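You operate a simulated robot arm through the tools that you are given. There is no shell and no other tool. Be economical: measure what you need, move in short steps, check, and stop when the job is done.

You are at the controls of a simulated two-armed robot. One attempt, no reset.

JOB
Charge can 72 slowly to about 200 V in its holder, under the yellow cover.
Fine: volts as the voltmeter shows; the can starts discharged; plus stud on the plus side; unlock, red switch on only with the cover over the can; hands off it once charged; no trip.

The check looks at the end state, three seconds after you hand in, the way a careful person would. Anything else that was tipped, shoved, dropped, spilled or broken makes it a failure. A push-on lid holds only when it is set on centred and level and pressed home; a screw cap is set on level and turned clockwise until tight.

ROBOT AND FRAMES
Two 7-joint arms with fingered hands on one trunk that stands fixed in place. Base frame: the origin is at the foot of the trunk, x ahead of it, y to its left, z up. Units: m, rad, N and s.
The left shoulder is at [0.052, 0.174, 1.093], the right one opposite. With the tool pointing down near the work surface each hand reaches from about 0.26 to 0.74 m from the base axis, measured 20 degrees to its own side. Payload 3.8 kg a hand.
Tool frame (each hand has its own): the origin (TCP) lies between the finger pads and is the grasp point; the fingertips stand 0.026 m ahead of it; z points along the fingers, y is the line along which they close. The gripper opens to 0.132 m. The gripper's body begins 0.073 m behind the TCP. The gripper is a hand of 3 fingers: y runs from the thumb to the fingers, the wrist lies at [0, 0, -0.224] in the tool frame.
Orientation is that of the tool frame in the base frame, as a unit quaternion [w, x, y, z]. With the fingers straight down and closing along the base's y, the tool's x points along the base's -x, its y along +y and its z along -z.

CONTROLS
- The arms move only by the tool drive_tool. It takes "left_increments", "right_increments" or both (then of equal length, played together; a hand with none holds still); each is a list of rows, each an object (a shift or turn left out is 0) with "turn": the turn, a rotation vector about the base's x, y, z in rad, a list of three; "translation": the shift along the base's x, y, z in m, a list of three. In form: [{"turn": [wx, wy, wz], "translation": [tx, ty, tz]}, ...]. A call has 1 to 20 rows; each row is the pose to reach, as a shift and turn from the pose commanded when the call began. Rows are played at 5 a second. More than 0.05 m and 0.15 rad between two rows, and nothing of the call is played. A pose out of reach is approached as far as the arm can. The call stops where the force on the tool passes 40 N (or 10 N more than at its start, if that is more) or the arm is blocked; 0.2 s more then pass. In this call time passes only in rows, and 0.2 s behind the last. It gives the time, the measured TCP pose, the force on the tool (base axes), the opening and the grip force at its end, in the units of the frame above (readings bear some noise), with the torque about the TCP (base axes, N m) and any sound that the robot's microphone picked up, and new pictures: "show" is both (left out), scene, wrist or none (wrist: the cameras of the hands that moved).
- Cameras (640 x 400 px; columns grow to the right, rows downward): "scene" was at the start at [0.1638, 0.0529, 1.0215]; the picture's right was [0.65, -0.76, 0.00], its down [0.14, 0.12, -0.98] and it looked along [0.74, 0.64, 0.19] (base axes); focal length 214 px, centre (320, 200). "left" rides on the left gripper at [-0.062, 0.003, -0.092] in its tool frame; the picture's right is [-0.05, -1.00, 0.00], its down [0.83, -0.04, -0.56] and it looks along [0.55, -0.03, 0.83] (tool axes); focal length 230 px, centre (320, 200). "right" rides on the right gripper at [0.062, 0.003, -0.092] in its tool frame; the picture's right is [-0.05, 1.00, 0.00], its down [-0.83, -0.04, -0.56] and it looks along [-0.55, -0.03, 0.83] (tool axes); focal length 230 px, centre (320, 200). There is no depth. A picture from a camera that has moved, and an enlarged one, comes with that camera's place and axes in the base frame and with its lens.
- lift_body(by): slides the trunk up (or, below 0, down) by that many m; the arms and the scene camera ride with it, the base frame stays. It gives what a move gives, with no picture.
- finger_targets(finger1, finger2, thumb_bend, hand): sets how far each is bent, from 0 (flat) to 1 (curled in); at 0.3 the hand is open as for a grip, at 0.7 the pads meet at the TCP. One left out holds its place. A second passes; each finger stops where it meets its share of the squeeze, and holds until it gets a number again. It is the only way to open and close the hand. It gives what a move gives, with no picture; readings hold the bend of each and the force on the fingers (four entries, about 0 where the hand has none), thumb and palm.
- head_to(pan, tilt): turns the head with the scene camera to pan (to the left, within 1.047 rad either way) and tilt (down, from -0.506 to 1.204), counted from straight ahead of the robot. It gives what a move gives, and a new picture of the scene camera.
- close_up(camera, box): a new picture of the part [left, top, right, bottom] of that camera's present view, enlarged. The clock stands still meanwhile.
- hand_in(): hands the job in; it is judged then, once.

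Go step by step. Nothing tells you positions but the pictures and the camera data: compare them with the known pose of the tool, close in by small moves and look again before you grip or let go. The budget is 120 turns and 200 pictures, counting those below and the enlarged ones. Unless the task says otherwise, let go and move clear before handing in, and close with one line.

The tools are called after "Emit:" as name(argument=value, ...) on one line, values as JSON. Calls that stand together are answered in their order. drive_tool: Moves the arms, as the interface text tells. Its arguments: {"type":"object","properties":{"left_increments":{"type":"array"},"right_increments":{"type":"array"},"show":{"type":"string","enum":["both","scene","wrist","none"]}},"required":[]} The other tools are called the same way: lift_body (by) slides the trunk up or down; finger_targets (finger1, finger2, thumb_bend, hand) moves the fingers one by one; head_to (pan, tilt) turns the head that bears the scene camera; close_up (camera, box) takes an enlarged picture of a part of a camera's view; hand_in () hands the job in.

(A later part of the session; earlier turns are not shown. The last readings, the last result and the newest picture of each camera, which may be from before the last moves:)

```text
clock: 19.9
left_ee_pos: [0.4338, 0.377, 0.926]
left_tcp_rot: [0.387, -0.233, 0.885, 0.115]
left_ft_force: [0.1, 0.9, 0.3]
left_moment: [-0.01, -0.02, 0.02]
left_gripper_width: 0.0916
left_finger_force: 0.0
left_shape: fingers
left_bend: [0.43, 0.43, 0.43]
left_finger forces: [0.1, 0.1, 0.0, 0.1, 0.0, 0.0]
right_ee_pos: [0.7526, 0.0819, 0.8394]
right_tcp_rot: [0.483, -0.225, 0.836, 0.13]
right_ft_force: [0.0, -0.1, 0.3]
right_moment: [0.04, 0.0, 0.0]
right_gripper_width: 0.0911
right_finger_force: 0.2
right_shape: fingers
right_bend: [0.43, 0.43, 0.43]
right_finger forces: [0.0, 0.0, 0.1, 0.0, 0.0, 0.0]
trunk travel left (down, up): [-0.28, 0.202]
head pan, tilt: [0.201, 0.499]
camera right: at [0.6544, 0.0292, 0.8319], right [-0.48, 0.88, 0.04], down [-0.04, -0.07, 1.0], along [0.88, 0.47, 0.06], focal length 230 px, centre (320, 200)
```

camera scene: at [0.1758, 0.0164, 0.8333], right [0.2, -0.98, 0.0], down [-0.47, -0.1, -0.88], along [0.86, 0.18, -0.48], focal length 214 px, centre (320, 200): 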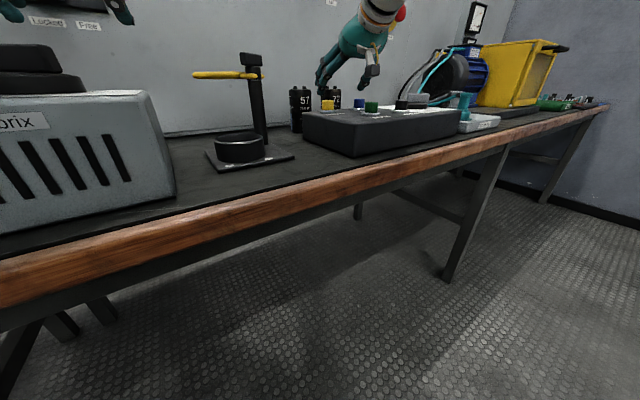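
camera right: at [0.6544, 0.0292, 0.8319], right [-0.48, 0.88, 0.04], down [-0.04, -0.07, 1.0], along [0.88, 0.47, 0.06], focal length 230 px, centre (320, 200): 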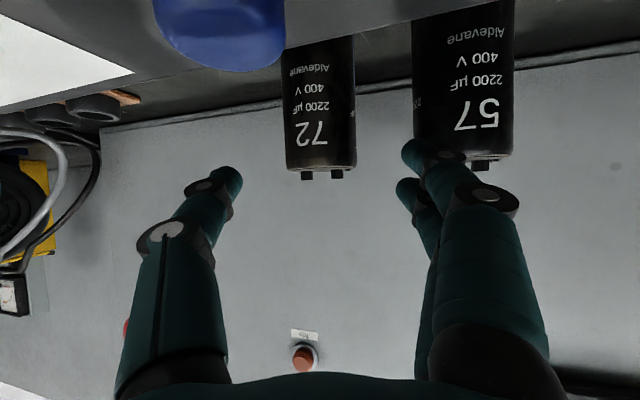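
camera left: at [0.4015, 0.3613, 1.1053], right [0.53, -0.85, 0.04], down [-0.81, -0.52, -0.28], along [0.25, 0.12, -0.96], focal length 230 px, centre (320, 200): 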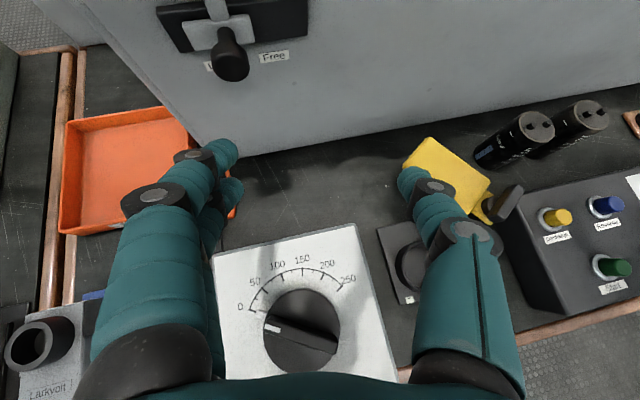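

The pose is reachable, but the right-side knuckle would pass close to can 57; I'll yaw 10° more so the fingers straddle the can parallel to the gap, and look.

Emit:
drive_tool(right_increments=[{"translation": [0.003, -0.006, 0.0], "turn": [0, 0, 0.095]}, {"translation": [0.008, -0.011, 0.0], "turn": [0, 0, 0.19]}], show="wrist")

Emit:
finger_targets(hand="right", finger1=0.46, finger2=0.46, thumb_bend=0.46)

Emit:
close_up(camera="scene", box=[240, 20, 440, 145])

```text
clock: 20.5
left_ee_pos: [0.4346, 0.377, 0.9264]
left_tcp_rot: [0.386, -0.232, 0.885, 0.115]
left_ft_force: [-0.3, -0.2, -0.2]
left_moment: [0.01, -0.02, 0.01]
left_gripper_width: 0.0919
left_finger_force: 0.1
left_shape: fingers
left_bend: [0.43, 0.43, 0.43]
left_finger forces: [0.0, 0.0, 0.0, 0.0, 0.0, 0.1]
right_ee_pos: [0.7591, 0.0706, 0.8405]
right_tcp_rot: [0.468, -0.303, 0.812, 0.174]
right_ft_force: [-0.9, 0.2, -0.6]
right_moment: [0.03, -0.01, -0.01]
right_gripper_width: 0.0915
right_finger_force: 0.0
right_shape: fingers
right_bend: [0.43, 0.43, 0.43]
right_finger forces: [0.0, 0.0, 0.0, 0.0, 0.0, 0.1]
trunk travel left (down, up): [-0.28, 0.202]
head pan, tilt: [0.201, 0.499]
camera right: at [0.6745, 0.0003, 0.8323], right [-0.63, 0.77, 0.04], down [-0.02, -0.07, 1.0], along [0.77, 0.63, 0.06], focal length 230 px, centre (320, 200)
```

right: 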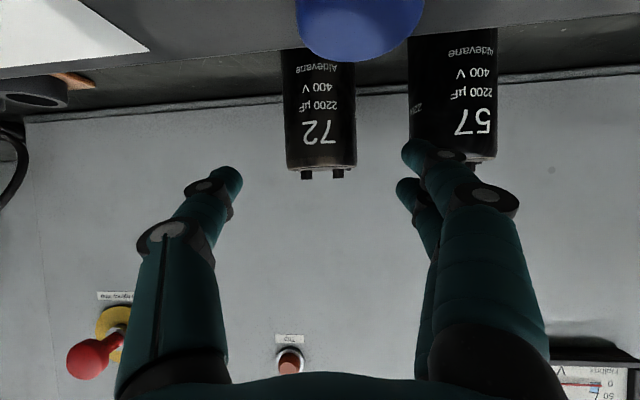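

```text
clock: 21.5
left_ee_pos: [0.4322, 0.3752, 0.9271]
left_tcp_rot: [0.386, -0.232, 0.885, 0.114]
left_ft_force: [0.1, 0.0, 0.3]
left_moment: [0.01, 0.02, 0.0]
left_gripper_width: 0.0914
left_finger_force: 0.0
left_shape: fingers
left_bend: [0.43, 0.43, 0.43]
left_finger forces: [0.1, 0.0, 0.0, 0.1, 0.0, 0.1]
right_ee_pos: [0.7605, 0.0708, 0.8407]
right_tcp_rot: [0.468, -0.303, 0.811, 0.175]
right_ft_force: [-0.4, -0.4, 0.4]
right_moment: [-0.03, 0.03, -0.01]
right_gripper_width: 0.0821
right_finger_force: 0.1
right_shape: fingers
right_bend: [0.46, 0.46, 0.46]
right_finger forces: [0.1, 0.1, 0.0, 0.1, 0.1, 0.0]
trunk travel left (down, up): [-0.28, 0.202]
head pan, tilt: [0.201, 0.499]
```

```text
3.20 times, centred on (340, 82) of scene
camera zoom: at [0.1759, 0.0164, 0.8333], right [0.2, -0.98, 0.0], down [-0.47, -0.1, -0.88], along [0.86, 0.17, -0.48], focal length 686 px, centre (256, 576)
```

zoom: 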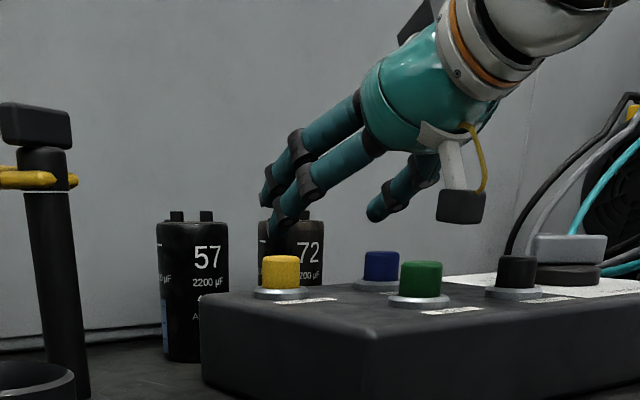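

The wrist camera under the right hand would hit the blue button when it descends. The left hand carries its camera on top, so I'll withdraw the right hand and bring the left one in at this flatter tilt.

Emit:
drive_tool(left_increments=[{"translation": [0.02, 0.0, 0.02]}, {"translation": [0.04, -0.01, 0.03]}, {"translation": [0.07, -0.04, 0.03], "turn": [0.0, 0.0, 0.0]}, {"translation": [0.1, -0.075, 0.03], "turn": [0.021, -0.039, 0.034]}, {"translation": [0.13, -0.11, 0.03], "turn": [0.042, -0.077, 0.068]}, {"translation": [0.16, -0.145, 0.03], "turn": [0.063, -0.116, 0.103]}, {"translation": [0.19, -0.18, 0.03], "turn": [0.084, -0.154, 0.137]}, {"translation": [0.22, -0.215, 0.03], "turn": [0.105, -0.193, 0.171]}, {"translation": [0.245, -0.25, 0.03], "turn": [0.105, -0.193, 0.171]}, {"translation": [0.265, -0.285, 0.02], "turn": [0.105, -0.193, 0.171]}, {"translation": [0.275, -0.315, 0.0], "turn": [0.105, -0.193, 0.171]}, {"translation": [0.28, -0.335, -0.03], "turn": [0.105, -0.193, 0.171]}], right_increments=[{"translation": [-0.033, -0.027, 0.02]}, {"translation": [-0.066, -0.054, 0.04]}, {"translation": [-0.099, -0.081, 0.06]}, {"translation": [-0.135, -0.111, 0.06]}, {"translation": [-0.171, -0.141, 0.06]}, {"translation": [-0.207, -0.171, 0.06]}, {"translation": [-0.243, -0.201, 0.06]}, {"translation": [-0.279, -0.231, 0.06]}, {"translation": [-0.315, -0.261, 0.06]}, {"translation": [-0.351, -0.291, 0.06]}, {"translation": [-0.387, -0.321, 0.06]}, {"translation": [-0.42, -0.345, 0.06]}], show="both")

```text
clock: 24.1
left_ee_pos: [0.6056, 0.2723, 0.9667]
left_tcp_rot: [0.471, -0.296, 0.813, 0.17]
left_ft_force: [-0.2, -0.2, 0.0]
left_moment: [0.01, 0.06, 0.02]
left_gripper_width: 0.0918
left_finger_force: 0.0
left_shape: fingers
left_bend: [0.43, 0.43, 0.43]
left_finger forces: [0.0, 0.0, 0.0, 0.0, 0.0, 0.1]
left hand out of reach, approached as far as the arm can: row 6, 7, 8, 9, 10, 11, 12
right_ee_pos: [0.5265, -0.1197, 0.8917]
right_tcp_rot: [0.469, -0.302, 0.811, 0.174]
right_ft_force: [0.0, 0.3, 0.7]
right_moment: [0.0, 0.03, 0.0]
right_gripper_width: 0.0817
right_finger_force: 0.0
right_shape: fingers
right_bend: [0.46, 0.46, 0.46]
right_finger forces: [0.0, 0.0, 0.1, 0.0, 0.0, 0.1]
right hand out of reach, approached as far as the arm can: row 7, 8, 9, 10, 11, 12
trunk travel left (down, up): [-0.28, 0.202]
head pan, tilt: [0.201, 0.499]
camera scene: at [0.1757, 0.0163, 0.8333], right [0.2, -0.98, 0.0], down [-0.47, -0.1, -0.88], along [0.86, 0.18, -0.48], focal length 214 px, centre (320, 200)
camera right: at [0.4411, -0.1898, 0.8842], right [-0.63, 0.77, 0.04], down [-0.02, -0.08, 1.0], along [0.77, 0.63, 0.07], focal length 230 px, centre (320, 200)
camera left: at [0.5658, 0.2426, 1.0663], right [0.66, -0.75, 0.05], down [-0.66, -0.61, -0.44], along [0.36, 0.26, -0.9], focal length 230 px, centre (320, 200)
```

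scene: 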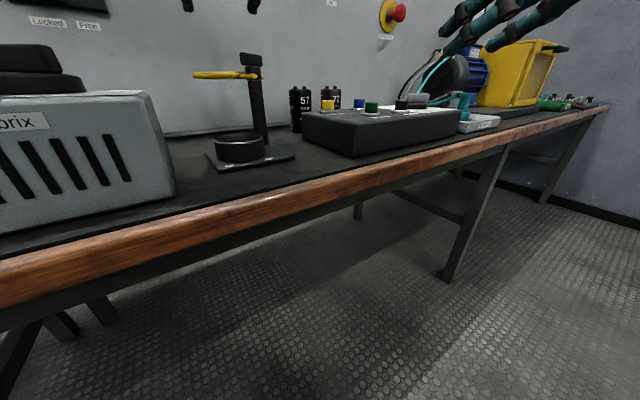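
right: 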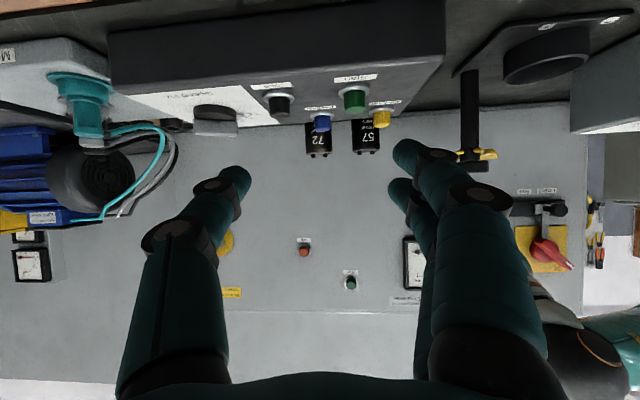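
left: 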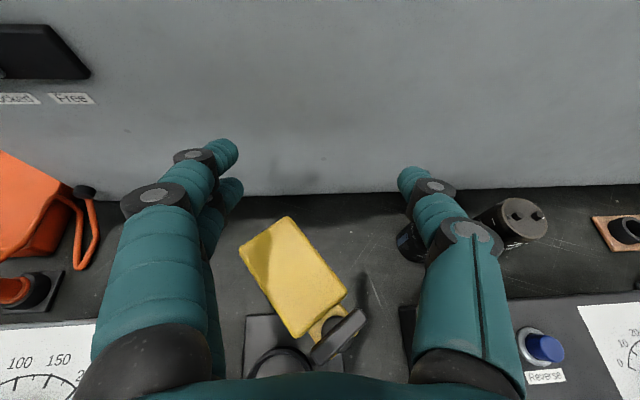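

The left arm can't hold that outward yaw so far right. I'll try the left hand with a smaller yaw (10°) and 40° tilt instead.

Emit:
drive_tool(left_increments=[{"translation": [0.0, -0.02, 0.0], "turn": [-0.0149, 0.032, -0.1044]}, {"translation": [0.02, -0.055, 0.0], "turn": [-0.0298, 0.064, -0.2088]}, {"translation": [0.045, -0.09, 0.0], "turn": [-0.0448, 0.096, -0.3132]}, {"translation": [0.07, -0.125, 0.0], "turn": [-0.0597, 0.128, -0.4176]}, {"translation": [0.09, -0.16, -0.01], "turn": [-0.0746, 0.16, -0.522]}, {"translation": [0.094, -0.172, -0.03], "turn": [-0.0746, 0.16, -0.522]}], show="wrist")

```text
clock: 25.5
left_ee_pos: [0.66, 0.1987, 0.9357]
left_tcp_rot: [0.421, -0.079, 0.903, 0.036]
left_ft_force: [-0.4, -0.1, 0.1]
left_moment: [-0.02, 0.02, 0.03]
left_gripper_width: 0.0915
left_finger_force: 0.0
left_shape: fingers
left_bend: [0.43, 0.43, 0.43]
left_finger forces: [0.0, 0.0, 0.0, 0.0, 0.0, 0.0]
left hand out of reach, approached as far as the arm can: row 2, 3, 4, 5, 6
right_ee_pos: [0.5263, -0.1194, 0.8925]
right_tcp_rot: [0.47, -0.302, 0.811, 0.174]
right_ft_force: [-0.4, 0.8, -1.0]
right_moment: [-0.03, 0.02, 0.0]
right_gripper_width: 0.0822
right_finger_force: 0.0
right_shape: fingers
right_bend: [0.46, 0.46, 0.46]
right_finger forces: [0.0, 0.1, 0.0, 0.0, 0.0, 0.1]
trunk travel left (down, up): [-0.28, 0.202]
head pan, tilt: [0.201, 0.499]
camera left: at [0.6297, 0.1968, 1.0428], right [0.2, -0.98, 0.04], down [-0.94, -0.21, -0.28], along [0.28, 0.02, -0.96], focal length 230 px, centre (320, 200)
```

left: 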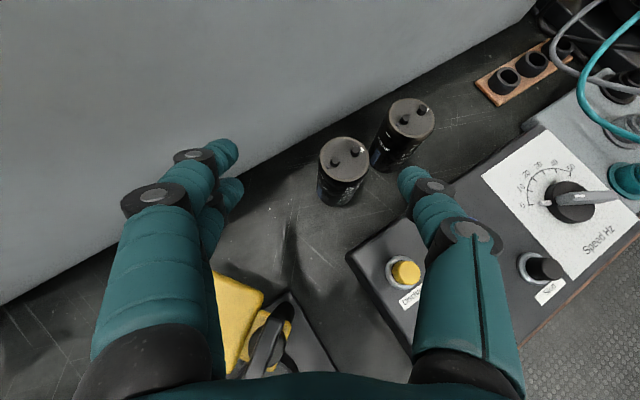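

The left wrist can't cross inward, so an inward-pointing yaw (−25°) suits it; at 40° tilt the hand passes well above can 57 behind can 72. I'll turn to that pose high up and look.

Emit:
drive_tool(left_increments=[{"turn": [0, 0, -0.12], "translation": [0.0, 0.0, 0.01]}, {"turn": [0, 0, -0.24], "translation": [0.005, 0.0, 0.01]}, {"turn": [0, 0, -0.36], "translation": [0.01, -0.005, 0.01]}, {"turn": [0, 0, -0.48], "translation": [0.015, -0.01, 0.01]}, {"turn": [0, 0, -0.61], "translation": [0.023, -0.013, 0.005]}, {"turn": [0, 0, -0.61], "translation": [0.023, -0.013, -0.01]}], show="both")

```text
clock: 26.9
left_ee_pos: [0.6827, 0.186, 0.9267]
left_tcp_rot: [0.414, 0.195, 0.885, -0.092]
left_ft_force: [0.5, 0.4, -0.5]
left_moment: [0.01, 0.0, 0.0]
left_gripper_width: 0.0916
left_finger_force: 0.0
left_shape: fingers
left_bend: [0.43, 0.43, 0.43]
left_finger forces: [0.0, 0.1, 0.1, 0.0, 0.0, 0.0]
right_ee_pos: [0.5277, -0.1199, 0.8915]
right_tcp_rot: [0.469, -0.302, 0.811, 0.175]
right_ft_force: [0.8, 0.3, 0.2]
right_moment: [-0.02, 0.0, -0.01]
right_gripper_width: 0.0818
right_finger_force: 0.1
right_shape: fingers
right_bend: [0.46, 0.46, 0.46]
right_finger forces: [0.0, 0.0, 0.0, 0.0, 0.1, 0.0]
trunk travel left (down, up): [-0.28, 0.202]
head pan, tilt: [0.201, 0.499]
camera scene: at [0.1759, 0.0163, 0.8333], right [0.2, -0.98, 0.0], down [-0.47, -0.1, -0.88], along [0.86, 0.18, -0.48], focal length 214 px, centre (320, 200)
camera left: at [0.6565, 0.2012, 1.0331], right [-0.39, -0.92, 0.04], down [-0.89, 0.36, -0.28], along [0.24, -0.15, -0.96], focal length 230 px, centre (320, 200)
```

scene: 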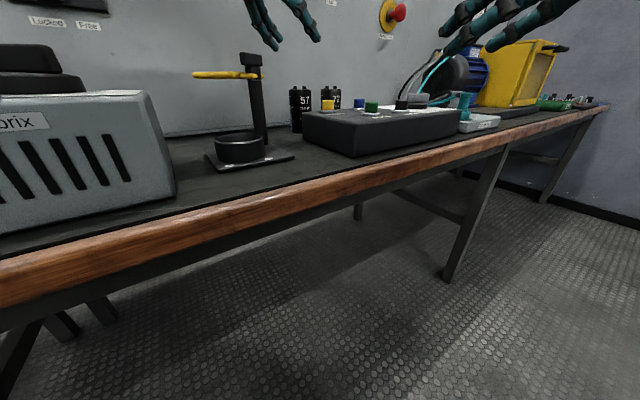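
left: 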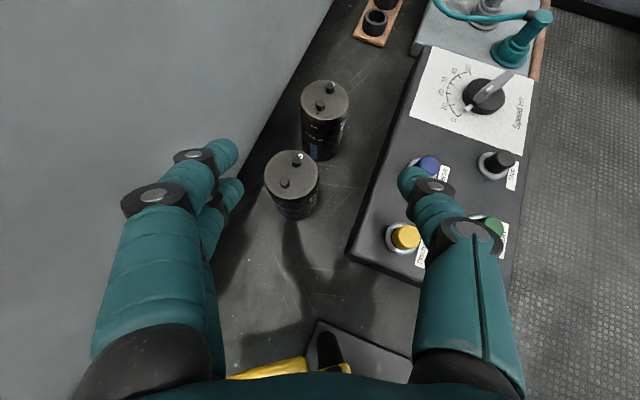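

Pose reached, cans seen at (0.816, 0.118) and (0.752, 0.183). I'll steepen the tilt slightly and approach along the finger axis to just above the can.

Emit:
drive_tool(left_increments=[{"turn": [0.026, 0.055, 0], "translation": [0.02, -0.01, -0.01]}, {"turn": [0.051, 0.109, 0], "translation": [0.045, -0.022, -0.025]}, {"turn": [0.051, 0.109, 0], "translation": [0.072, -0.038, -0.05]}], show="both")

```text
clock: 27.7
left_ee_pos: [0.7214, 0.2071, 0.8845]
left_tcp_rot: [0.359, 0.201, 0.908, -0.08]
left_ft_force: [-0.1, -0.1, -0.1]
left_moment: [-0.02, -0.01, -0.01]
left_gripper_width: 0.0915
left_finger_force: 0.2
left_shape: fingers
left_bend: [0.43, 0.43, 0.43]
left_finger forces: [0.0, 0.0, 0.0, 0.1, 0.1, 0.0]
left hand out of reach, approached as far as the arm can: row 2, 3
right_ee_pos: [0.5291, -0.1203, 0.892]
right_tcp_rot: [0.469, -0.302, 0.811, 0.175]
right_ft_force: [0.3, 0.0, 0.3]
right_moment: [-0.06, 0.04, 0.03]
right_gripper_width: 0.0821
right_finger_force: 0.1
right_shape: fingers
right_bend: [0.46, 0.46, 0.46]
right_finger forces: [0.0, 0.0, 0.0, 0.0, 0.0, 0.0]
trunk travel left (down, up): [-0.28, 0.202]
head pan, tilt: [0.201, 0.499]
camera scene: at [0.1765, 0.0168, 0.8331], right [0.2, -0.98, 0.0], down [-0.47, -0.1, -0.88], along [0.86, 0.17, -0.48], focal length 214 px, centre (320, 200)
camera left: at [0.7075, 0.2162, 0.9946], right [-0.39, -0.92, 0.04], down [-0.91, 0.38, -0.16], along [0.13, -0.1, -0.99], focal length 230 px, centre (320, 200)
```

scene: 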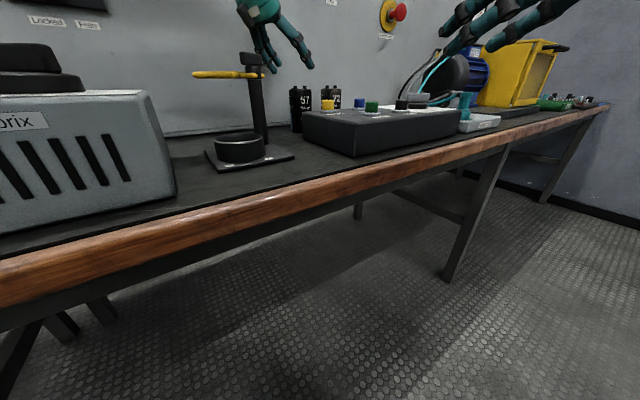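
left: 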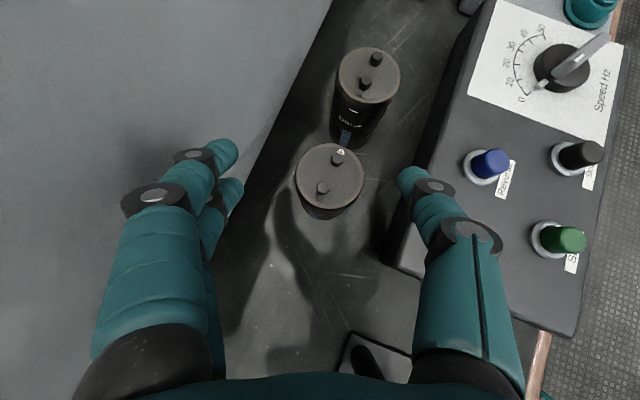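

The steeper tilt needs a higher shoulder. I'll raise the trunk 8 cm and retry with 43° tilt.

Emit:
lift_body(by=0.08)

Emit:
drive_tool(left_increments=[{"turn": [-0.015, -0.031, 0], "translation": [0.0, -0.02, -0.02]}, {"turn": [-0.03, -0.063, 0], "translation": [0.01, -0.04, -0.045]}, {"turn": [-0.03, -0.063, 0], "translation": [0.02, -0.055, -0.075]}, {"turn": [-0.03, -0.063, 0], "translation": [0.03, -0.058, -0.096]}], show="wrist")

```text
clock: 28.9
left_ee_pos: [0.7166, 0.2075, 1.0161]
left_tcp_rot: [0.394, 0.203, 0.894, -0.071]
left_ft_force: [-0.1, 0.7, 0.2]
left_moment: [0.02, -0.02, -0.02]
left_gripper_width: 0.0915
left_finger_force: 0.0
left_shape: fingers
left_bend: [0.43, 0.43, 0.43]
left_finger forces: [0.1, 0.0, 0.0, 0.0, 0.0, 0.1]
right_ee_pos: [0.5222, -0.1219, 0.9737]
right_tcp_rot: [0.468, -0.302, 0.812, 0.174]
right_ft_force: [-0.1, 0.1, 1.0]
right_moment: [0.0, 0.03, -0.03]
right_gripper_width: 0.0821
right_finger_force: 0.2
right_shape: fingers
right_bend: [0.46, 0.46, 0.46]
right_finger forces: [0.0, 0.0, 0.0, 0.0, 0.0, 0.0]
trunk travel left (down, up): [-0.36, 0.122]
head pan, tilt: [0.201, 0.499]
```

```text
clock: 29.9
left_ee_pos: [0.7058, 0.1893, 0.9237]
left_tcp_rot: [0.427, 0.198, 0.879, -0.079]
left_ft_force: [1.1, 0.6, 0.3]
left_moment: [0.01, -0.03, 0.03]
left_gripper_width: 0.0914
left_finger_force: 0.2
left_shape: fingers
left_bend: [0.43, 0.43, 0.43]
left_finger forces: [0.1, 0.0, 0.0, 0.0, 0.0, 0.0]
left hand out of reach, approached as far as the arm can: row 1, 2, 3, 4
right_ee_pos: [0.5229, -0.1214, 0.9741]
right_tcp_rot: [0.468, -0.302, 0.812, 0.173]
right_ft_force: [0.9, -0.9, -1.3]
right_moment: [0.01, 0.01, -0.02]
right_gripper_width: 0.0819
right_finger_force: 0.1
right_shape: fingers
right_bend: [0.46, 0.46, 0.46]
right_finger forces: [0.0, 0.0, 0.1, 0.0, 0.0, 0.0]
trunk travel left (down, up): [-0.36, 0.122]
head pan, tilt: [0.201, 0.499]
camera left: at [0.6753, 0.2022, 1.0289], right [-0.39, -0.92, 0.01], down [-0.88, 0.37, -0.3], along [0.28, -0.13, -0.95], focal length 230 px, centre (320, 200)
```

left: 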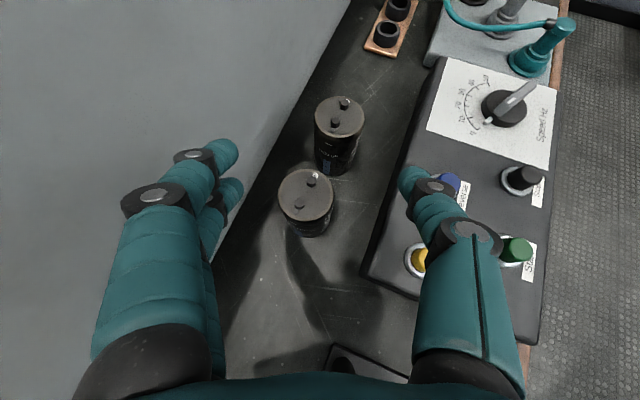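

Emit:
drive_tool(left_increments=[{"translation": [0.01, -0.01, -0.015]}, {"translation": [0.022, -0.02, -0.03]}, {"translation": [0.034, -0.03, -0.045]}, {"translation": [0.045, -0.04, -0.056]}], show="none")

```text
clock: 30.9
left_ee_pos: [0.6919, 0.1851, 0.879]
left_tcp_rot: [0.428, 0.195, 0.879, -0.073]
left_ft_force: [-0.5, 0.9, -0.3]
left_moment: [0.02, 0.0, 0.03]
left_gripper_width: 0.0913
left_finger_force: 0.0
left_shape: fingers
left_bend: [0.43, 0.43, 0.43]
left_finger forces: [0.0, 0.0, 0.1, 0.0, 0.0, 0.1]
left hand out of reach, approached as far as the arm can: row 1, 2, 3, 4
right_ee_pos: [0.5223, -0.1228, 0.9744]
right_tcp_rot: [0.468, -0.303, 0.812, 0.174]
right_ft_force: [0.2, 0.2, 0.0]
right_moment: [0.01, 0.0, 0.01]
right_gripper_width: 0.0819
right_finger_force: 0.2
right_shape: fingers
right_bend: [0.46, 0.46, 0.46]
right_finger forces: [0.1, 0.1, 0.1, 0.0, 0.1, 0.1]
trunk travel left (down, up): [-0.36, 0.122]
head pan, tilt: [0.201, 0.499]
```

Earlier, at the lower trunk with 40° tilt, the pose was reached cleanly, so I'll return to that: raise the hand, lower the trunk, and approach along the fingers without changing tilt.

Emit:
drive_tool(left_increments=[{"translation": [-0.005, 0.0, 0.04]}, {"translation": [-0.01, 0.0, 0.08]}, {"translation": [-0.01, 0.0, 0.12]}], show="none")

Emit:
lift_body(by=-0.08)

```text
clock: 31.7
left_ee_pos: [0.6765, 0.1838, 1.0006]
left_tcp_rot: [0.426, 0.198, 0.879, -0.077]
left_ft_force: [-0.3, 0.8, 0.0]
left_moment: [0.0, 0.03, 0.0]
left_gripper_width: 0.0916
left_finger_force: 0.0
left_shape: fingers
left_bend: [0.43, 0.43, 0.43]
left_finger forces: [0.0, 0.0, 0.0, 0.0, 0.0, 0.0]
right_ee_pos: [0.5203, -0.1223, 0.9751]
right_tcp_rot: [0.468, -0.303, 0.811, 0.175]
right_ft_force: [-0.2, -0.4, -0.1]
right_moment: [-0.01, 0.02, 0.02]
right_gripper_width: 0.0818
right_finger_force: 0.2
right_shape: fingers
right_bend: [0.46, 0.46, 0.46]
right_finger forces: [0.0, 0.1, 0.0, 0.0, 0.1, 0.0]
trunk travel left (down, up): [-0.36, 0.122]
head pan, tilt: [0.201, 0.499]
```

```text
clock: 32.9
left_ee_pos: [0.678, 0.1833, 0.9226]
left_tcp_rot: [0.426, 0.198, 0.879, -0.078]
left_ft_force: [-0.2, 0.0, 0.3]
left_moment: [0.0, 0.03, -0.03]
left_gripper_width: 0.0914
left_finger_force: 0.1
left_shape: fingers
left_bend: [0.43, 0.43, 0.43]
left_finger forces: [0.0, 0.0, 0.0, 0.0, 0.1, 0.0]
right_ee_pos: [0.5226, -0.1208, 0.8884]
right_tcp_rot: [0.464, -0.301, 0.814, 0.177]
right_ft_force: [0.2, 0.4, 0.4]
right_moment: [-0.02, 0.02, 0.0]
right_gripper_width: 0.0819
right_finger_force: 0.0
right_shape: fingers
right_bend: [0.46, 0.46, 0.46]
right_finger forces: [0.0, 0.0, 0.0, 0.1, 0.0, 0.0]
trunk travel left (down, up): [-0.28, 0.202]
head pan, tilt: [0.201, 0.499]
```

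Emit:
drive_tool(left_increments=[{"translation": [0.018, -0.008, -0.012]}, {"translation": [0.036, -0.016, -0.024]}, {"translation": [0.054, -0.024, -0.036]}, {"translation": [0.068, -0.032, -0.048]}], show="wrist")

```text
clock: 33.9
left_ee_pos: [0.7224, 0.1679, 0.8934]
left_tcp_rot: [0.426, 0.199, 0.879, -0.077]
left_ft_force: [-0.9, -0.3, -0.6]
left_moment: [0.02, -0.02, 0.0]
left_gripper_width: 0.0915
left_finger_force: 0.1
left_shape: fingers
left_bend: [0.43, 0.43, 0.43]
left_finger forces: [0.0, 0.0, 0.1, 0.0, 0.0, 0.0]
left hand out of reach, approached as far as the arm can: row 3, 4
right_ee_pos: [0.5239, -0.121, 0.8874]
right_tcp_rot: [0.463, -0.301, 0.815, 0.177]
right_ft_force: [-0.6, 1.4, 0.5]
right_moment: [0.02, 0.03, -0.02]
right_gripper_width: 0.0819
right_finger_force: 0.1
right_shape: fingers
right_bend: [0.46, 0.46, 0.46]
right_finger forces: [0.0, 0.0, 0.0, 0.1, 0.0, 0.0]
trunk travel left (down, up): [-0.28, 0.202]
head pan, tilt: [0.201, 0.499]
camera left: at [0.692, 0.1811, 0.9985], right [-0.39, -0.92, 0.01], down [-0.88, 0.37, -0.3], along [0.28, -0.12, -0.95], focal length 230 px, centre (320, 200)
```

left: 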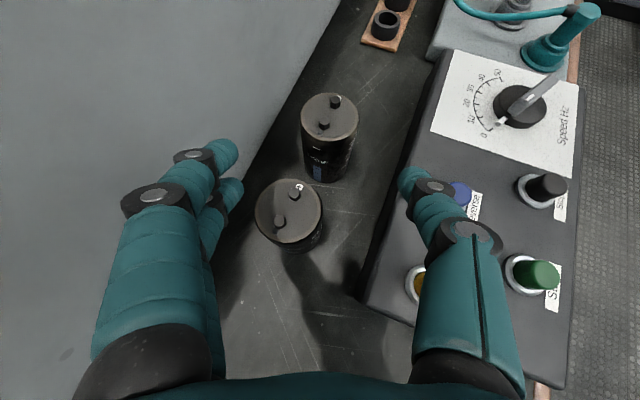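

The left arm's reach fails there; the right arm reached well at 30° tilt. A yaw of ~50° should carry its camera clear between the blue button and the speed knob, so I'll swap back: left aside, right to pre-grasp.

Emit:
drive_tool(left_increments=[{"translation": [-0.03, 0.025, 0.02]}, {"translation": [-0.065, 0.055, 0.03]}, {"translation": [-0.1, 0.085, 0.04]}, {"translation": [-0.135, 0.115, 0.05]}, {"translation": [-0.17, 0.145, 0.05]}, {"translation": [-0.205, 0.175, 0.05]}, {"translation": [-0.24, 0.2, 0.05]}, {"translation": [-0.27, 0.22, 0.05]}], right_increments=[{"translation": [0, 0, 0.0]}, {"translation": [0.035, 0.026, 0.01], "turn": [-0.005, 0.005, 0.028]}, {"translation": [0.07, 0.052, 0.01], "turn": [-0.01, 0.009, 0.055]}, {"translation": [0.105, 0.078, 0.01], "turn": [-0.016, 0.013, 0.083]}, {"translation": [0.14, 0.104, 0.01], "turn": [-0.021, 0.018, 0.11]}, {"translation": [0.175, 0.13, 0.01], "turn": [-0.026, 0.022, 0.138]}, {"translation": [0.21, 0.156, 0.0], "turn": [-0.031, 0.026, 0.166]}, {"translation": [0.2436, 0.181, -0.025], "turn": [-0.031, 0.026, 0.166]}], show="both")

```text
clock: 35.6
left_ee_pos: [0.4523, 0.3856, 0.9433]
left_tcp_rot: [0.425, 0.2, 0.879, -0.078]
left_ft_force: [0.8, 0.0, 0.2]
left_moment: [-0.01, -0.02, 0.03]
left_gripper_width: 0.0914
left_finger_force: 0.1
left_shape: fingers
left_bend: [0.43, 0.43, 0.43]
left_finger forces: [0.0, 0.1, 0.1, 0.1, 0.0, 0.1]
right_ee_pos: [0.7677, 0.0607, 0.8602]
right_tcp_rot: [0.431, -0.371, 0.796, 0.206]
right_ft_force: [0.3, 0.0, 0.5]
right_moment: [-0.06, -0.01, -0.01]
right_gripper_width: 0.0819
right_finger_force: 0.1
right_shape: fingers
right_bend: [0.46, 0.46, 0.46]
right_finger forces: [0.0, 0.1, 0.0, 0.0, 0.0, 0.0]
trunk travel left (down, up): [-0.28, 0.202]
head pan, tilt: [0.201, 0.499]
camera scene: at [0.1762, 0.0167, 0.8332], right [0.2, -0.98, 0.0], down [-0.47, -0.1, -0.88], along [0.86, 0.17, -0.48], focal length 214 px, centre (320, 200)
camera right: at [0.6942, -0.0225, 0.8582], right [-0.75, 0.66, 0.05], down [0.03, -0.04, 1.0], along [0.66, 0.75, 0.01], focal length 230 px, centre (320, 200)
camera left: at [0.4221, 0.3985, 1.0491], right [-0.39, -0.92, 0.01], down [-0.88, 0.37, -0.3], along [0.27, -0.13, -0.95], focal length 230 px, centre (320, 200)
```

scene: 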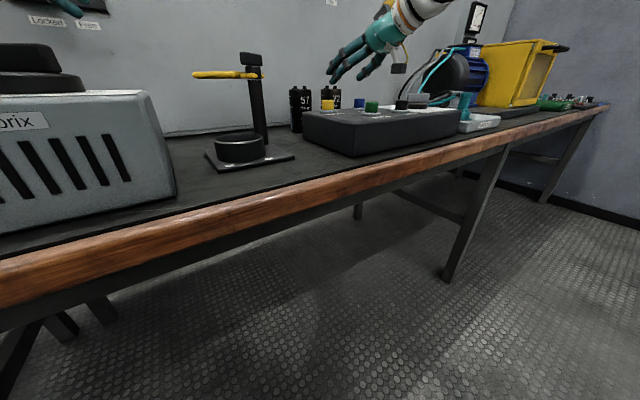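
right: 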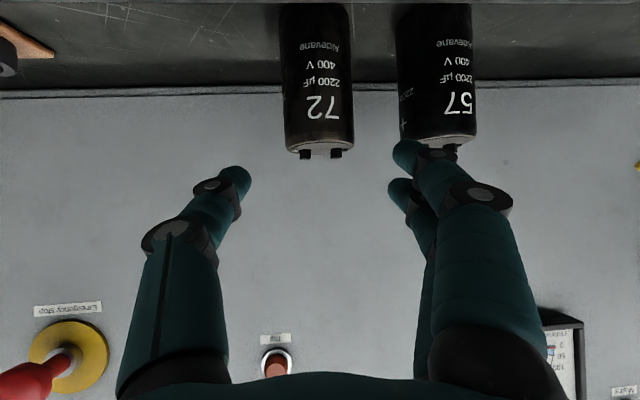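
left: 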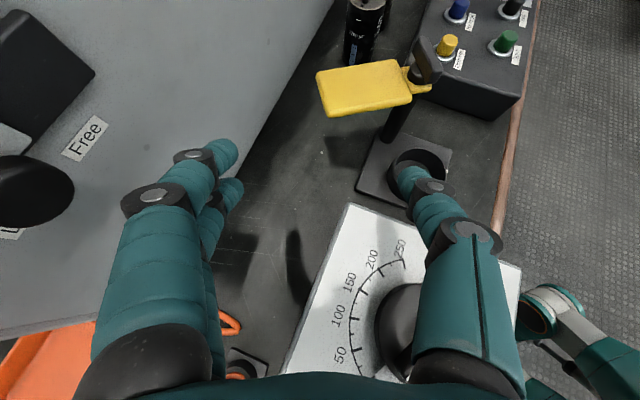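

Right hand is exactly at the pre-grasp, centred on can 72. I'll advance along the fingers in small steps.

Emit:
drive_tool(right_increments=[{"translation": [0.012, 0.014, -0.014]}, {"translation": [0.024, 0.028, -0.028]}, {"translation": [0.033, 0.038, -0.038]}], show="wrist")

Emit:
close_up(camera="scene", box=[270, 20, 450, 132])

```text
clock: 36.5
left_ee_pos: [0.4535, 0.3847, 0.9442]
left_tcp_rot: [0.425, 0.199, 0.88, -0.079]
left_ft_force: [-0.6, -0.3, -0.9]
left_moment: [0.02, 0.01, -0.03]
left_gripper_width: 0.0915
left_finger_force: 0.0
left_shape: fingers
left_bend: [0.43, 0.43, 0.43]
left_finger forces: [0.0, 0.0, 0.0, 0.1, 0.0, 0.0]
right_ee_pos: [0.8011, 0.0974, 0.8229]
right_tcp_rot: [0.431, -0.372, 0.796, 0.206]
right_ft_force: [0.2, -0.8, 0.6]
right_moment: [0.03, -0.01, -0.05]
right_gripper_width: 0.0819
right_finger_force: 0.0
right_shape: fingers
right_bend: [0.46, 0.46, 0.46]
right_finger forces: [0.0, 0.0, 0.0, 0.0, 0.0, 0.0]
trunk travel left (down, up): [-0.28, 0.202]
head pan, tilt: [0.201, 0.499]
camera right: at [0.7276, 0.0146, 0.8212], right [-0.75, 0.66, 0.05], down [0.03, -0.04, 1.0], along [0.66, 0.75, 0.01], focal length 230 px, centre (320, 200)
```

right: 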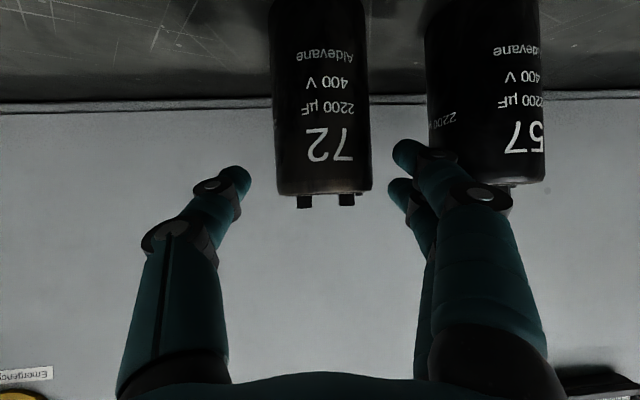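

```text
3.56 times, centred on (360, 76) of scene
camera zoom: at [0.1761, 0.0165, 0.8332], right [0.2, -0.98, 0.0], down [-0.47, -0.1, -0.88], along [0.86, 0.17, -0.48], focal length 763 px, centre (178, 641)
```

zoom: 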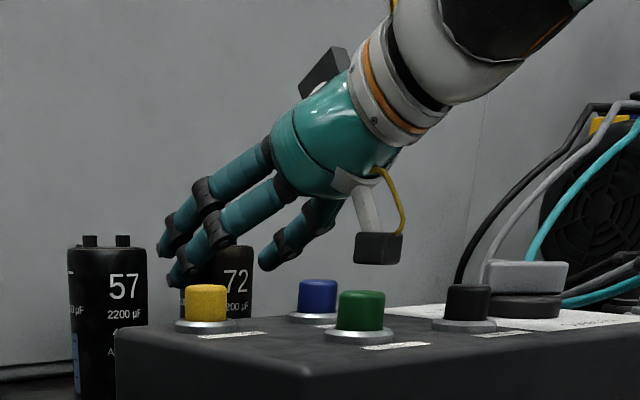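

Alignment is good. I'll narrow the fingers slightly for more clearance to can 57, then make the last 2 cm.

Emit:
finger_targets(hand="right", finger1=0.49, finger2=0.49, thumb_bend=0.47)

Emit:
drive_tool(right_increments=[{"translation": [0.005, 0.006, -0.007]}, {"translation": [0.01, 0.012, -0.014]}, {"translation": [0.0142, 0.0168, -0.019]}], show="wrist")

Emit:
close_up(camera="scene", box=[270, 20, 450, 132])

```text
clock: 37.5
left_ee_pos: [0.4526, 0.3846, 0.9443]
left_tcp_rot: [0.427, 0.198, 0.879, -0.078]
left_ft_force: [-0.2, 0.6, -0.1]
left_moment: [0.0, 0.01, 0.0]
left_gripper_width: 0.0916
left_finger_force: 0.1
left_shape: fingers
left_bend: [0.43, 0.43, 0.43]
left_finger forces: [0.0, 0.0, 0.1, 0.0, 0.1, 0.0]
right_ee_pos: [0.8003, 0.0972, 0.8241]
right_tcp_rot: [0.431, -0.372, 0.796, 0.206]
right_ft_force: [0.0, -0.3, -0.4]
right_moment: [0.03, -0.02, 0.02]
right_gripper_width: 0.0749
right_finger_force: 0.1
right_shape: fingers
right_bend: [0.49, 0.49, 0.47]
right_finger forces: [0.1, 0.0, 0.0, 0.0, 0.0, 0.1]
trunk travel left (down, up): [-0.28, 0.202]
head pan, tilt: [0.201, 0.499]
```

```text
clock: 38.2
left_ee_pos: [0.4532, 0.385, 0.9448]
left_tcp_rot: [0.426, 0.198, 0.879, -0.079]
left_ft_force: [-1.4, 0.1, 0.7]
left_moment: [0.01, -0.04, 0.0]
left_gripper_width: 0.0913
left_finger_force: 0.0
left_shape: fingers
left_bend: [0.43, 0.43, 0.43]
left_finger forces: [0.1, 0.0, 0.1, 0.0, 0.0, 0.0]
right_ee_pos: [0.8086, 0.1147, 0.8065]
right_tcp_rot: [0.432, -0.371, 0.796, 0.206]
right_ft_force: [0.2, 1.2, -1.0]
right_moment: [-0.03, 0.02, 0.03]
right_gripper_width: 0.0753
right_finger_force: 0.1
right_shape: fingers
right_bend: [0.49, 0.49, 0.47]
right_finger forces: [0.0, 0.0, 0.0, 0.1, 0.0, 0.0]
right hand out of reach, approached as far as the arm can: row 3
trunk travel left (down, up): [-0.28, 0.202]
head pan, tilt: [0.201, 0.499]
camera right: at [0.7354, 0.0313, 0.804], right [-0.75, 0.66, 0.05], down [0.03, -0.04, 1.0], along [0.66, 0.75, 0.01], focal length 230 px, centre (320, 200)
```

right: 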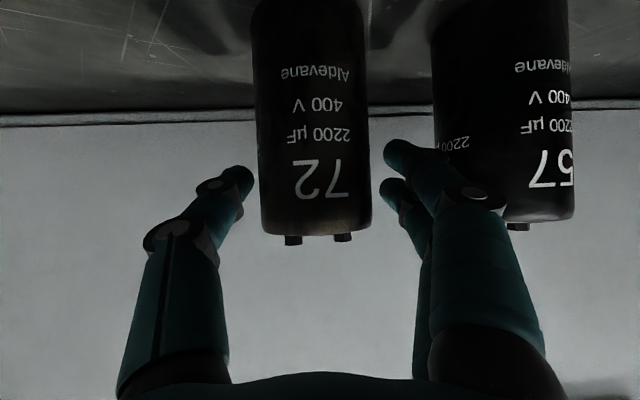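

```text
3.56 times, centred on (360, 76) of scene
camera zoom: at [0.1759, 0.0165, 0.8333], right [0.2, -0.98, 0.0], down [-0.47, -0.1, -0.88], along [0.86, 0.17, -0.48], focal length 763 px, centre (178, 641)
```

zoom: 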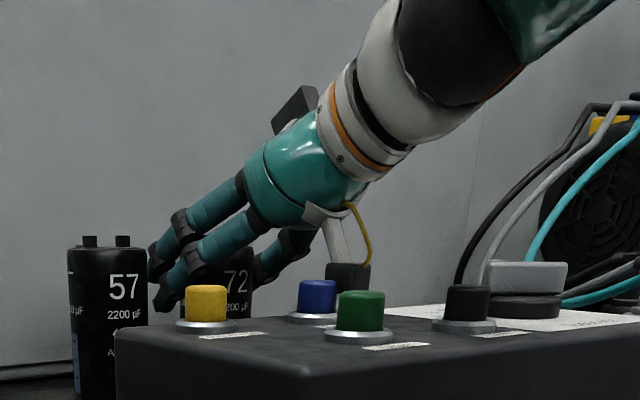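

The can sits between the pads, 3 mm off centre, fingers overlapping its upper body. Gripping now.

Emit:
finger_targets(hand="right", finger1=0.64, finger2=0.64, thumb_bend=0.64)

Emit:
close_up(camera="right", box=[160, 80, 480, 280])

```text
clock: 39.2
left_ee_pos: [0.453, 0.3839, 0.944]
left_tcp_rot: [0.426, 0.198, 0.879, -0.078]
left_ft_force: [0.1, 0.4, -0.8]
left_moment: [-0.01, 0.03, -0.03]
left_gripper_width: 0.0916
left_finger_force: 0.0
left_shape: fingers
left_bend: [0.43, 0.43, 0.43]
left_finger forces: [0.0, 0.1, 0.0, 0.0, 0.1, 0.0]
right_ee_pos: [0.8097, 0.114, 0.8063]
right_tcp_rot: [0.432, -0.371, 0.796, 0.206]
right_ft_force: [0.7, 0.6, 0.2]
right_moment: [0.01, -0.01, 0.03]
right_gripper_width: 0.0502
right_finger_force: 12.1
right_shape: fingers
right_bend: [0.56, 0.59, 0.59]
right_finger forces: [7.3, 4.6, 0.0, 0.1, 12.2, 0.0]
trunk travel left (down, up): [-0.28, 0.202]
head pan, tilt: [0.201, 0.499]
```

```text
2.00 times, centred on (320, 180) of right
camera zoom: at [0.7354, 0.0313, 0.8039], right [-0.75, 0.66, 0.05], down [0.03, -0.04, 1.0], along [0.66, 0.75, 0.01], focal length 460 px, centre (320, 240)
```

zoom: 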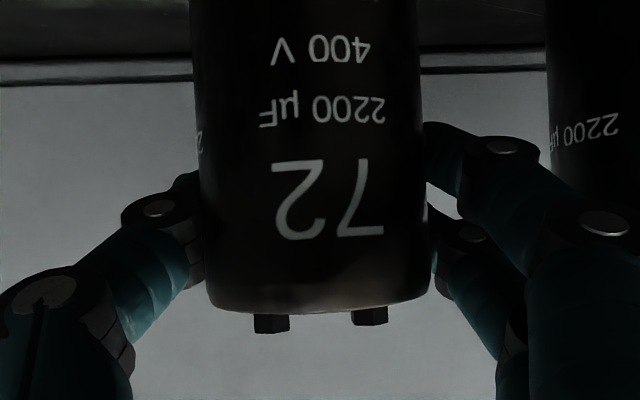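

Gripped with 12 N. Lifting straight up a little and checking.

Emit:
drive_tool(right_increments=[{"translation": [-0.001, -0.001, 0.015]}, {"translation": [-0.003, -0.003, 0.03]}, {"translation": [-0.006, -0.006, 0.05]}], show="both")

```text
clock: 40.0
left_ee_pos: [0.4516, 0.3842, 0.9444]
left_tcp_rot: [0.426, 0.198, 0.879, -0.078]
left_ft_force: [0.1, 1.0, 0.5]
left_moment: [0.03, 0.02, -0.02]
left_gripper_width: 0.0914
left_finger_force: 0.0
left_shape: fingers
left_bend: [0.43, 0.43, 0.43]
left_finger forces: [0.1, 0.0, 0.0, 0.1, 0.1, 0.1]
right_ee_pos: [0.8028, 0.1094, 0.8549]
right_tcp_rot: [0.431, -0.372, 0.796, 0.206]
right_ft_force: [0.2, 0.7, -3.4]
right_moment: [-0.01, 0.01, -0.02]
right_gripper_width: 0.0499
right_finger_force: 11.3
right_shape: fingers
right_bend: [0.56, 0.59, 0.59]
right_finger forces: [7.1, 4.4, 0.0, 0.0, 11.3, 0.0]
trunk travel left (down, up): [-0.28, 0.202]
head pan, tilt: [0.201, 0.499]
camera scene: at [0.1759, 0.0164, 0.8333], right [0.2, -0.98, 0.0], down [-0.47, -0.1, -0.88], along [0.86, 0.18, -0.48], focal length 214 px, centre (320, 200)
camera right: at [0.7288, 0.0256, 0.8543], right [-0.75, 0.66, 0.05], down [0.03, -0.04, 1.0], along [0.66, 0.75, 0.01], focal length 230 px, centre (320, 200)
```

scene: 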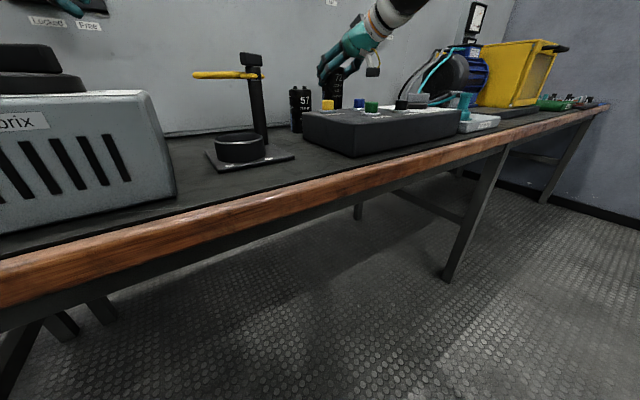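
right: 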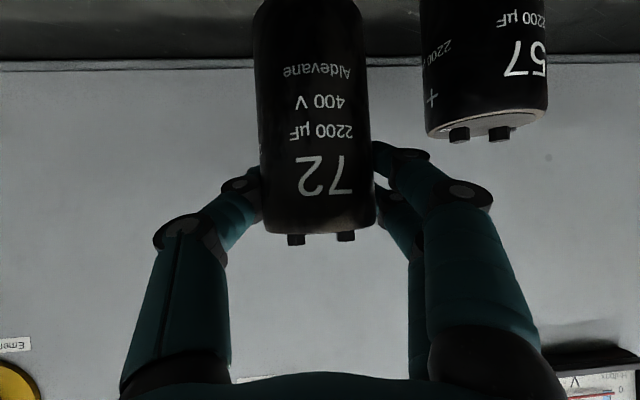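

Can is held and lifted. I'll raise it clear of the buttons and carry it back on a path in front of the post.

Emit:
drive_tool(right_increments=[{"translation": [-0.01, -0.005, 0.03]}, {"translation": [-0.02, -0.01, 0.06]}, {"translation": [-0.05, -0.015, 0.075]}, {"translation": [-0.09, -0.02, 0.08]}, {"translation": [-0.13, -0.02, 0.08]}, {"translation": [-0.17, -0.02, 0.08]}, {"translation": [-0.21, -0.02, 0.08]}, {"translation": [-0.25, -0.02, 0.08]}], left_increments=[{"translation": [-0.01, 0.005, 0.01]}, {"translation": [-0.02, 0.01, 0.02]}, {"translation": [-0.03, 0.015, 0.03]}, {"translation": [-0.04, 0.02, 0.04]}, {"translation": [-0.05, 0.025, 0.05]}, {"translation": [-0.06, 0.03, 0.06]}, {"translation": [-0.06, 0.03, 0.06]}, {"translation": [-0.06, 0.03, 0.06]}], show="both")

```text
clock: 41.9
left_ee_pos: [0.3921, 0.4166, 1.0031]
left_tcp_rot: [0.426, 0.199, 0.879, -0.078]
left_ft_force: [-0.2, -0.2, -0.1]
left_moment: [-0.04, -0.02, 0.0]
left_gripper_width: 0.0912
left_finger_force: 0.1
left_shape: fingers
left_bend: [0.43, 0.43, 0.43]
left_finger forces: [0.1, 0.0, 0.1, 0.0, 0.1, 0.1]
right_ee_pos: [0.5515, 0.0894, 0.9382]
right_tcp_rot: [0.431, -0.372, 0.796, 0.206]
right_ft_force: [-0.9, -0.4, -3.3]
right_moment: [-0.01, 0.02, -0.04]
right_gripper_width: 0.0496
right_finger_force: 10.8
right_shape: fingers
right_bend: [0.56, 0.59, 0.59]
right_finger forces: [6.9, 4.1, 0.0, 0.1, 11.0, 0.1]
trunk travel left (down, up): [-0.28, 0.202]
head pan, tilt: [0.201, 0.499]
camera scene: at [0.1759, 0.0164, 0.8333], right [0.2, -0.98, 0.0], down [-0.47, -0.1, -0.88], along [0.86, 0.18, -0.48], focal length 214 px, centre (320, 200)
camera right: at [0.4779, 0.0057, 0.9366], right [-0.75, 0.66, 0.05], down [0.03, -0.04, 1.0], along [0.66, 0.75, 0.01], focal length 230 px, centre (320, 200)
camera left: at [0.3615, 0.4292, 1.1087], right [-0.39, -0.92, 0.01], down [-0.88, 0.37, -0.3], along [0.28, -0.13, -0.95], focal length 230 px, centre (320, 200)
```

scene: 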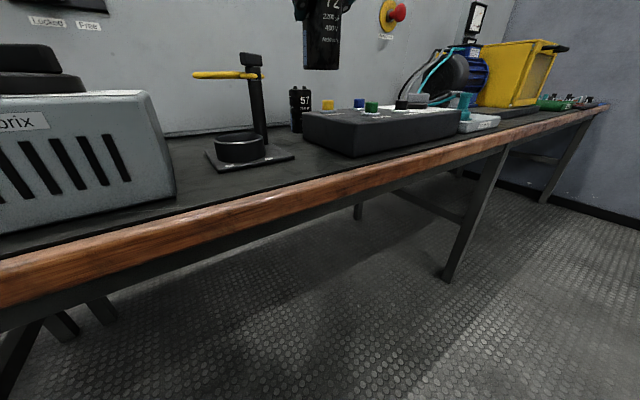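
right: 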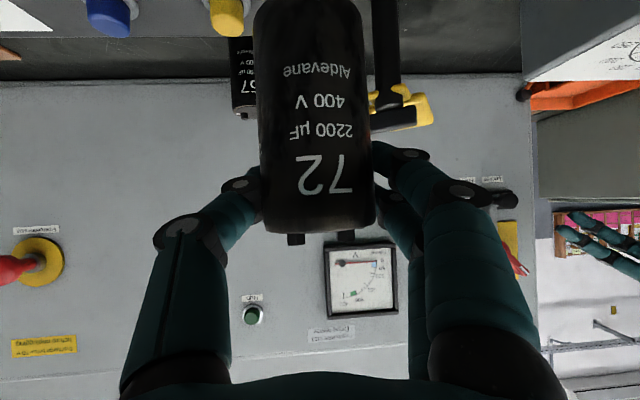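
left: 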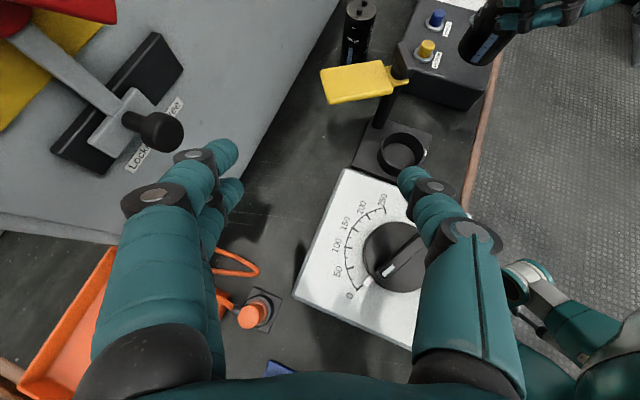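

Carried safely in front of the post. Close-ups of the ring from two cameras to pin its centre and height.

Emit:
close_up(camera="scene", box=[180, 40, 340, 190])

Emit:
close_up(camera="left", box=[310, 40, 470, 190])

```text
2.67 times, centred on (260, 115) of scene
camera zoom: at [0.1759, 0.0164, 0.8333], right [0.2, -0.98, 0.0], down [-0.47, -0.1, -0.88], along [0.86, 0.18, -0.48], focal length 572 px, centre (480, 427)
```

zoom: 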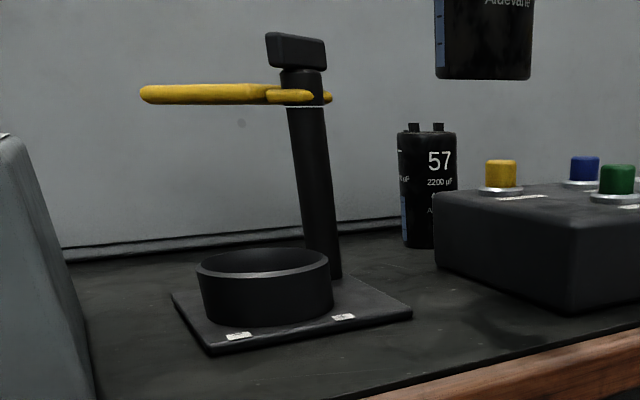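

```text
2.67 times, centred on (390, 115) of left
camera zoom: at [0.3615, 0.4292, 1.1087], right [-0.39, -0.92, 0.01], down [-0.88, 0.37, -0.3], along [0.28, -0.13, -0.95], focal length 614 px, centre (133, 427)
```

zoom: 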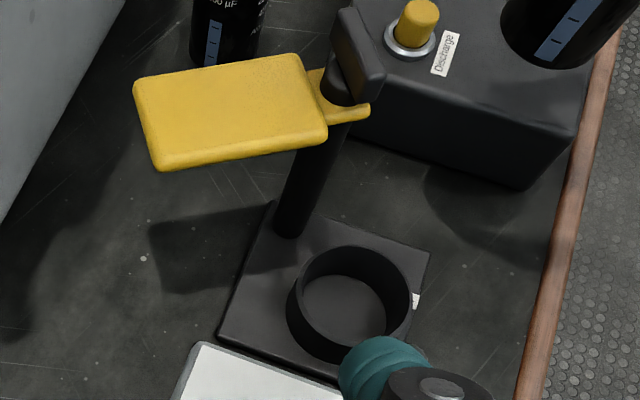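

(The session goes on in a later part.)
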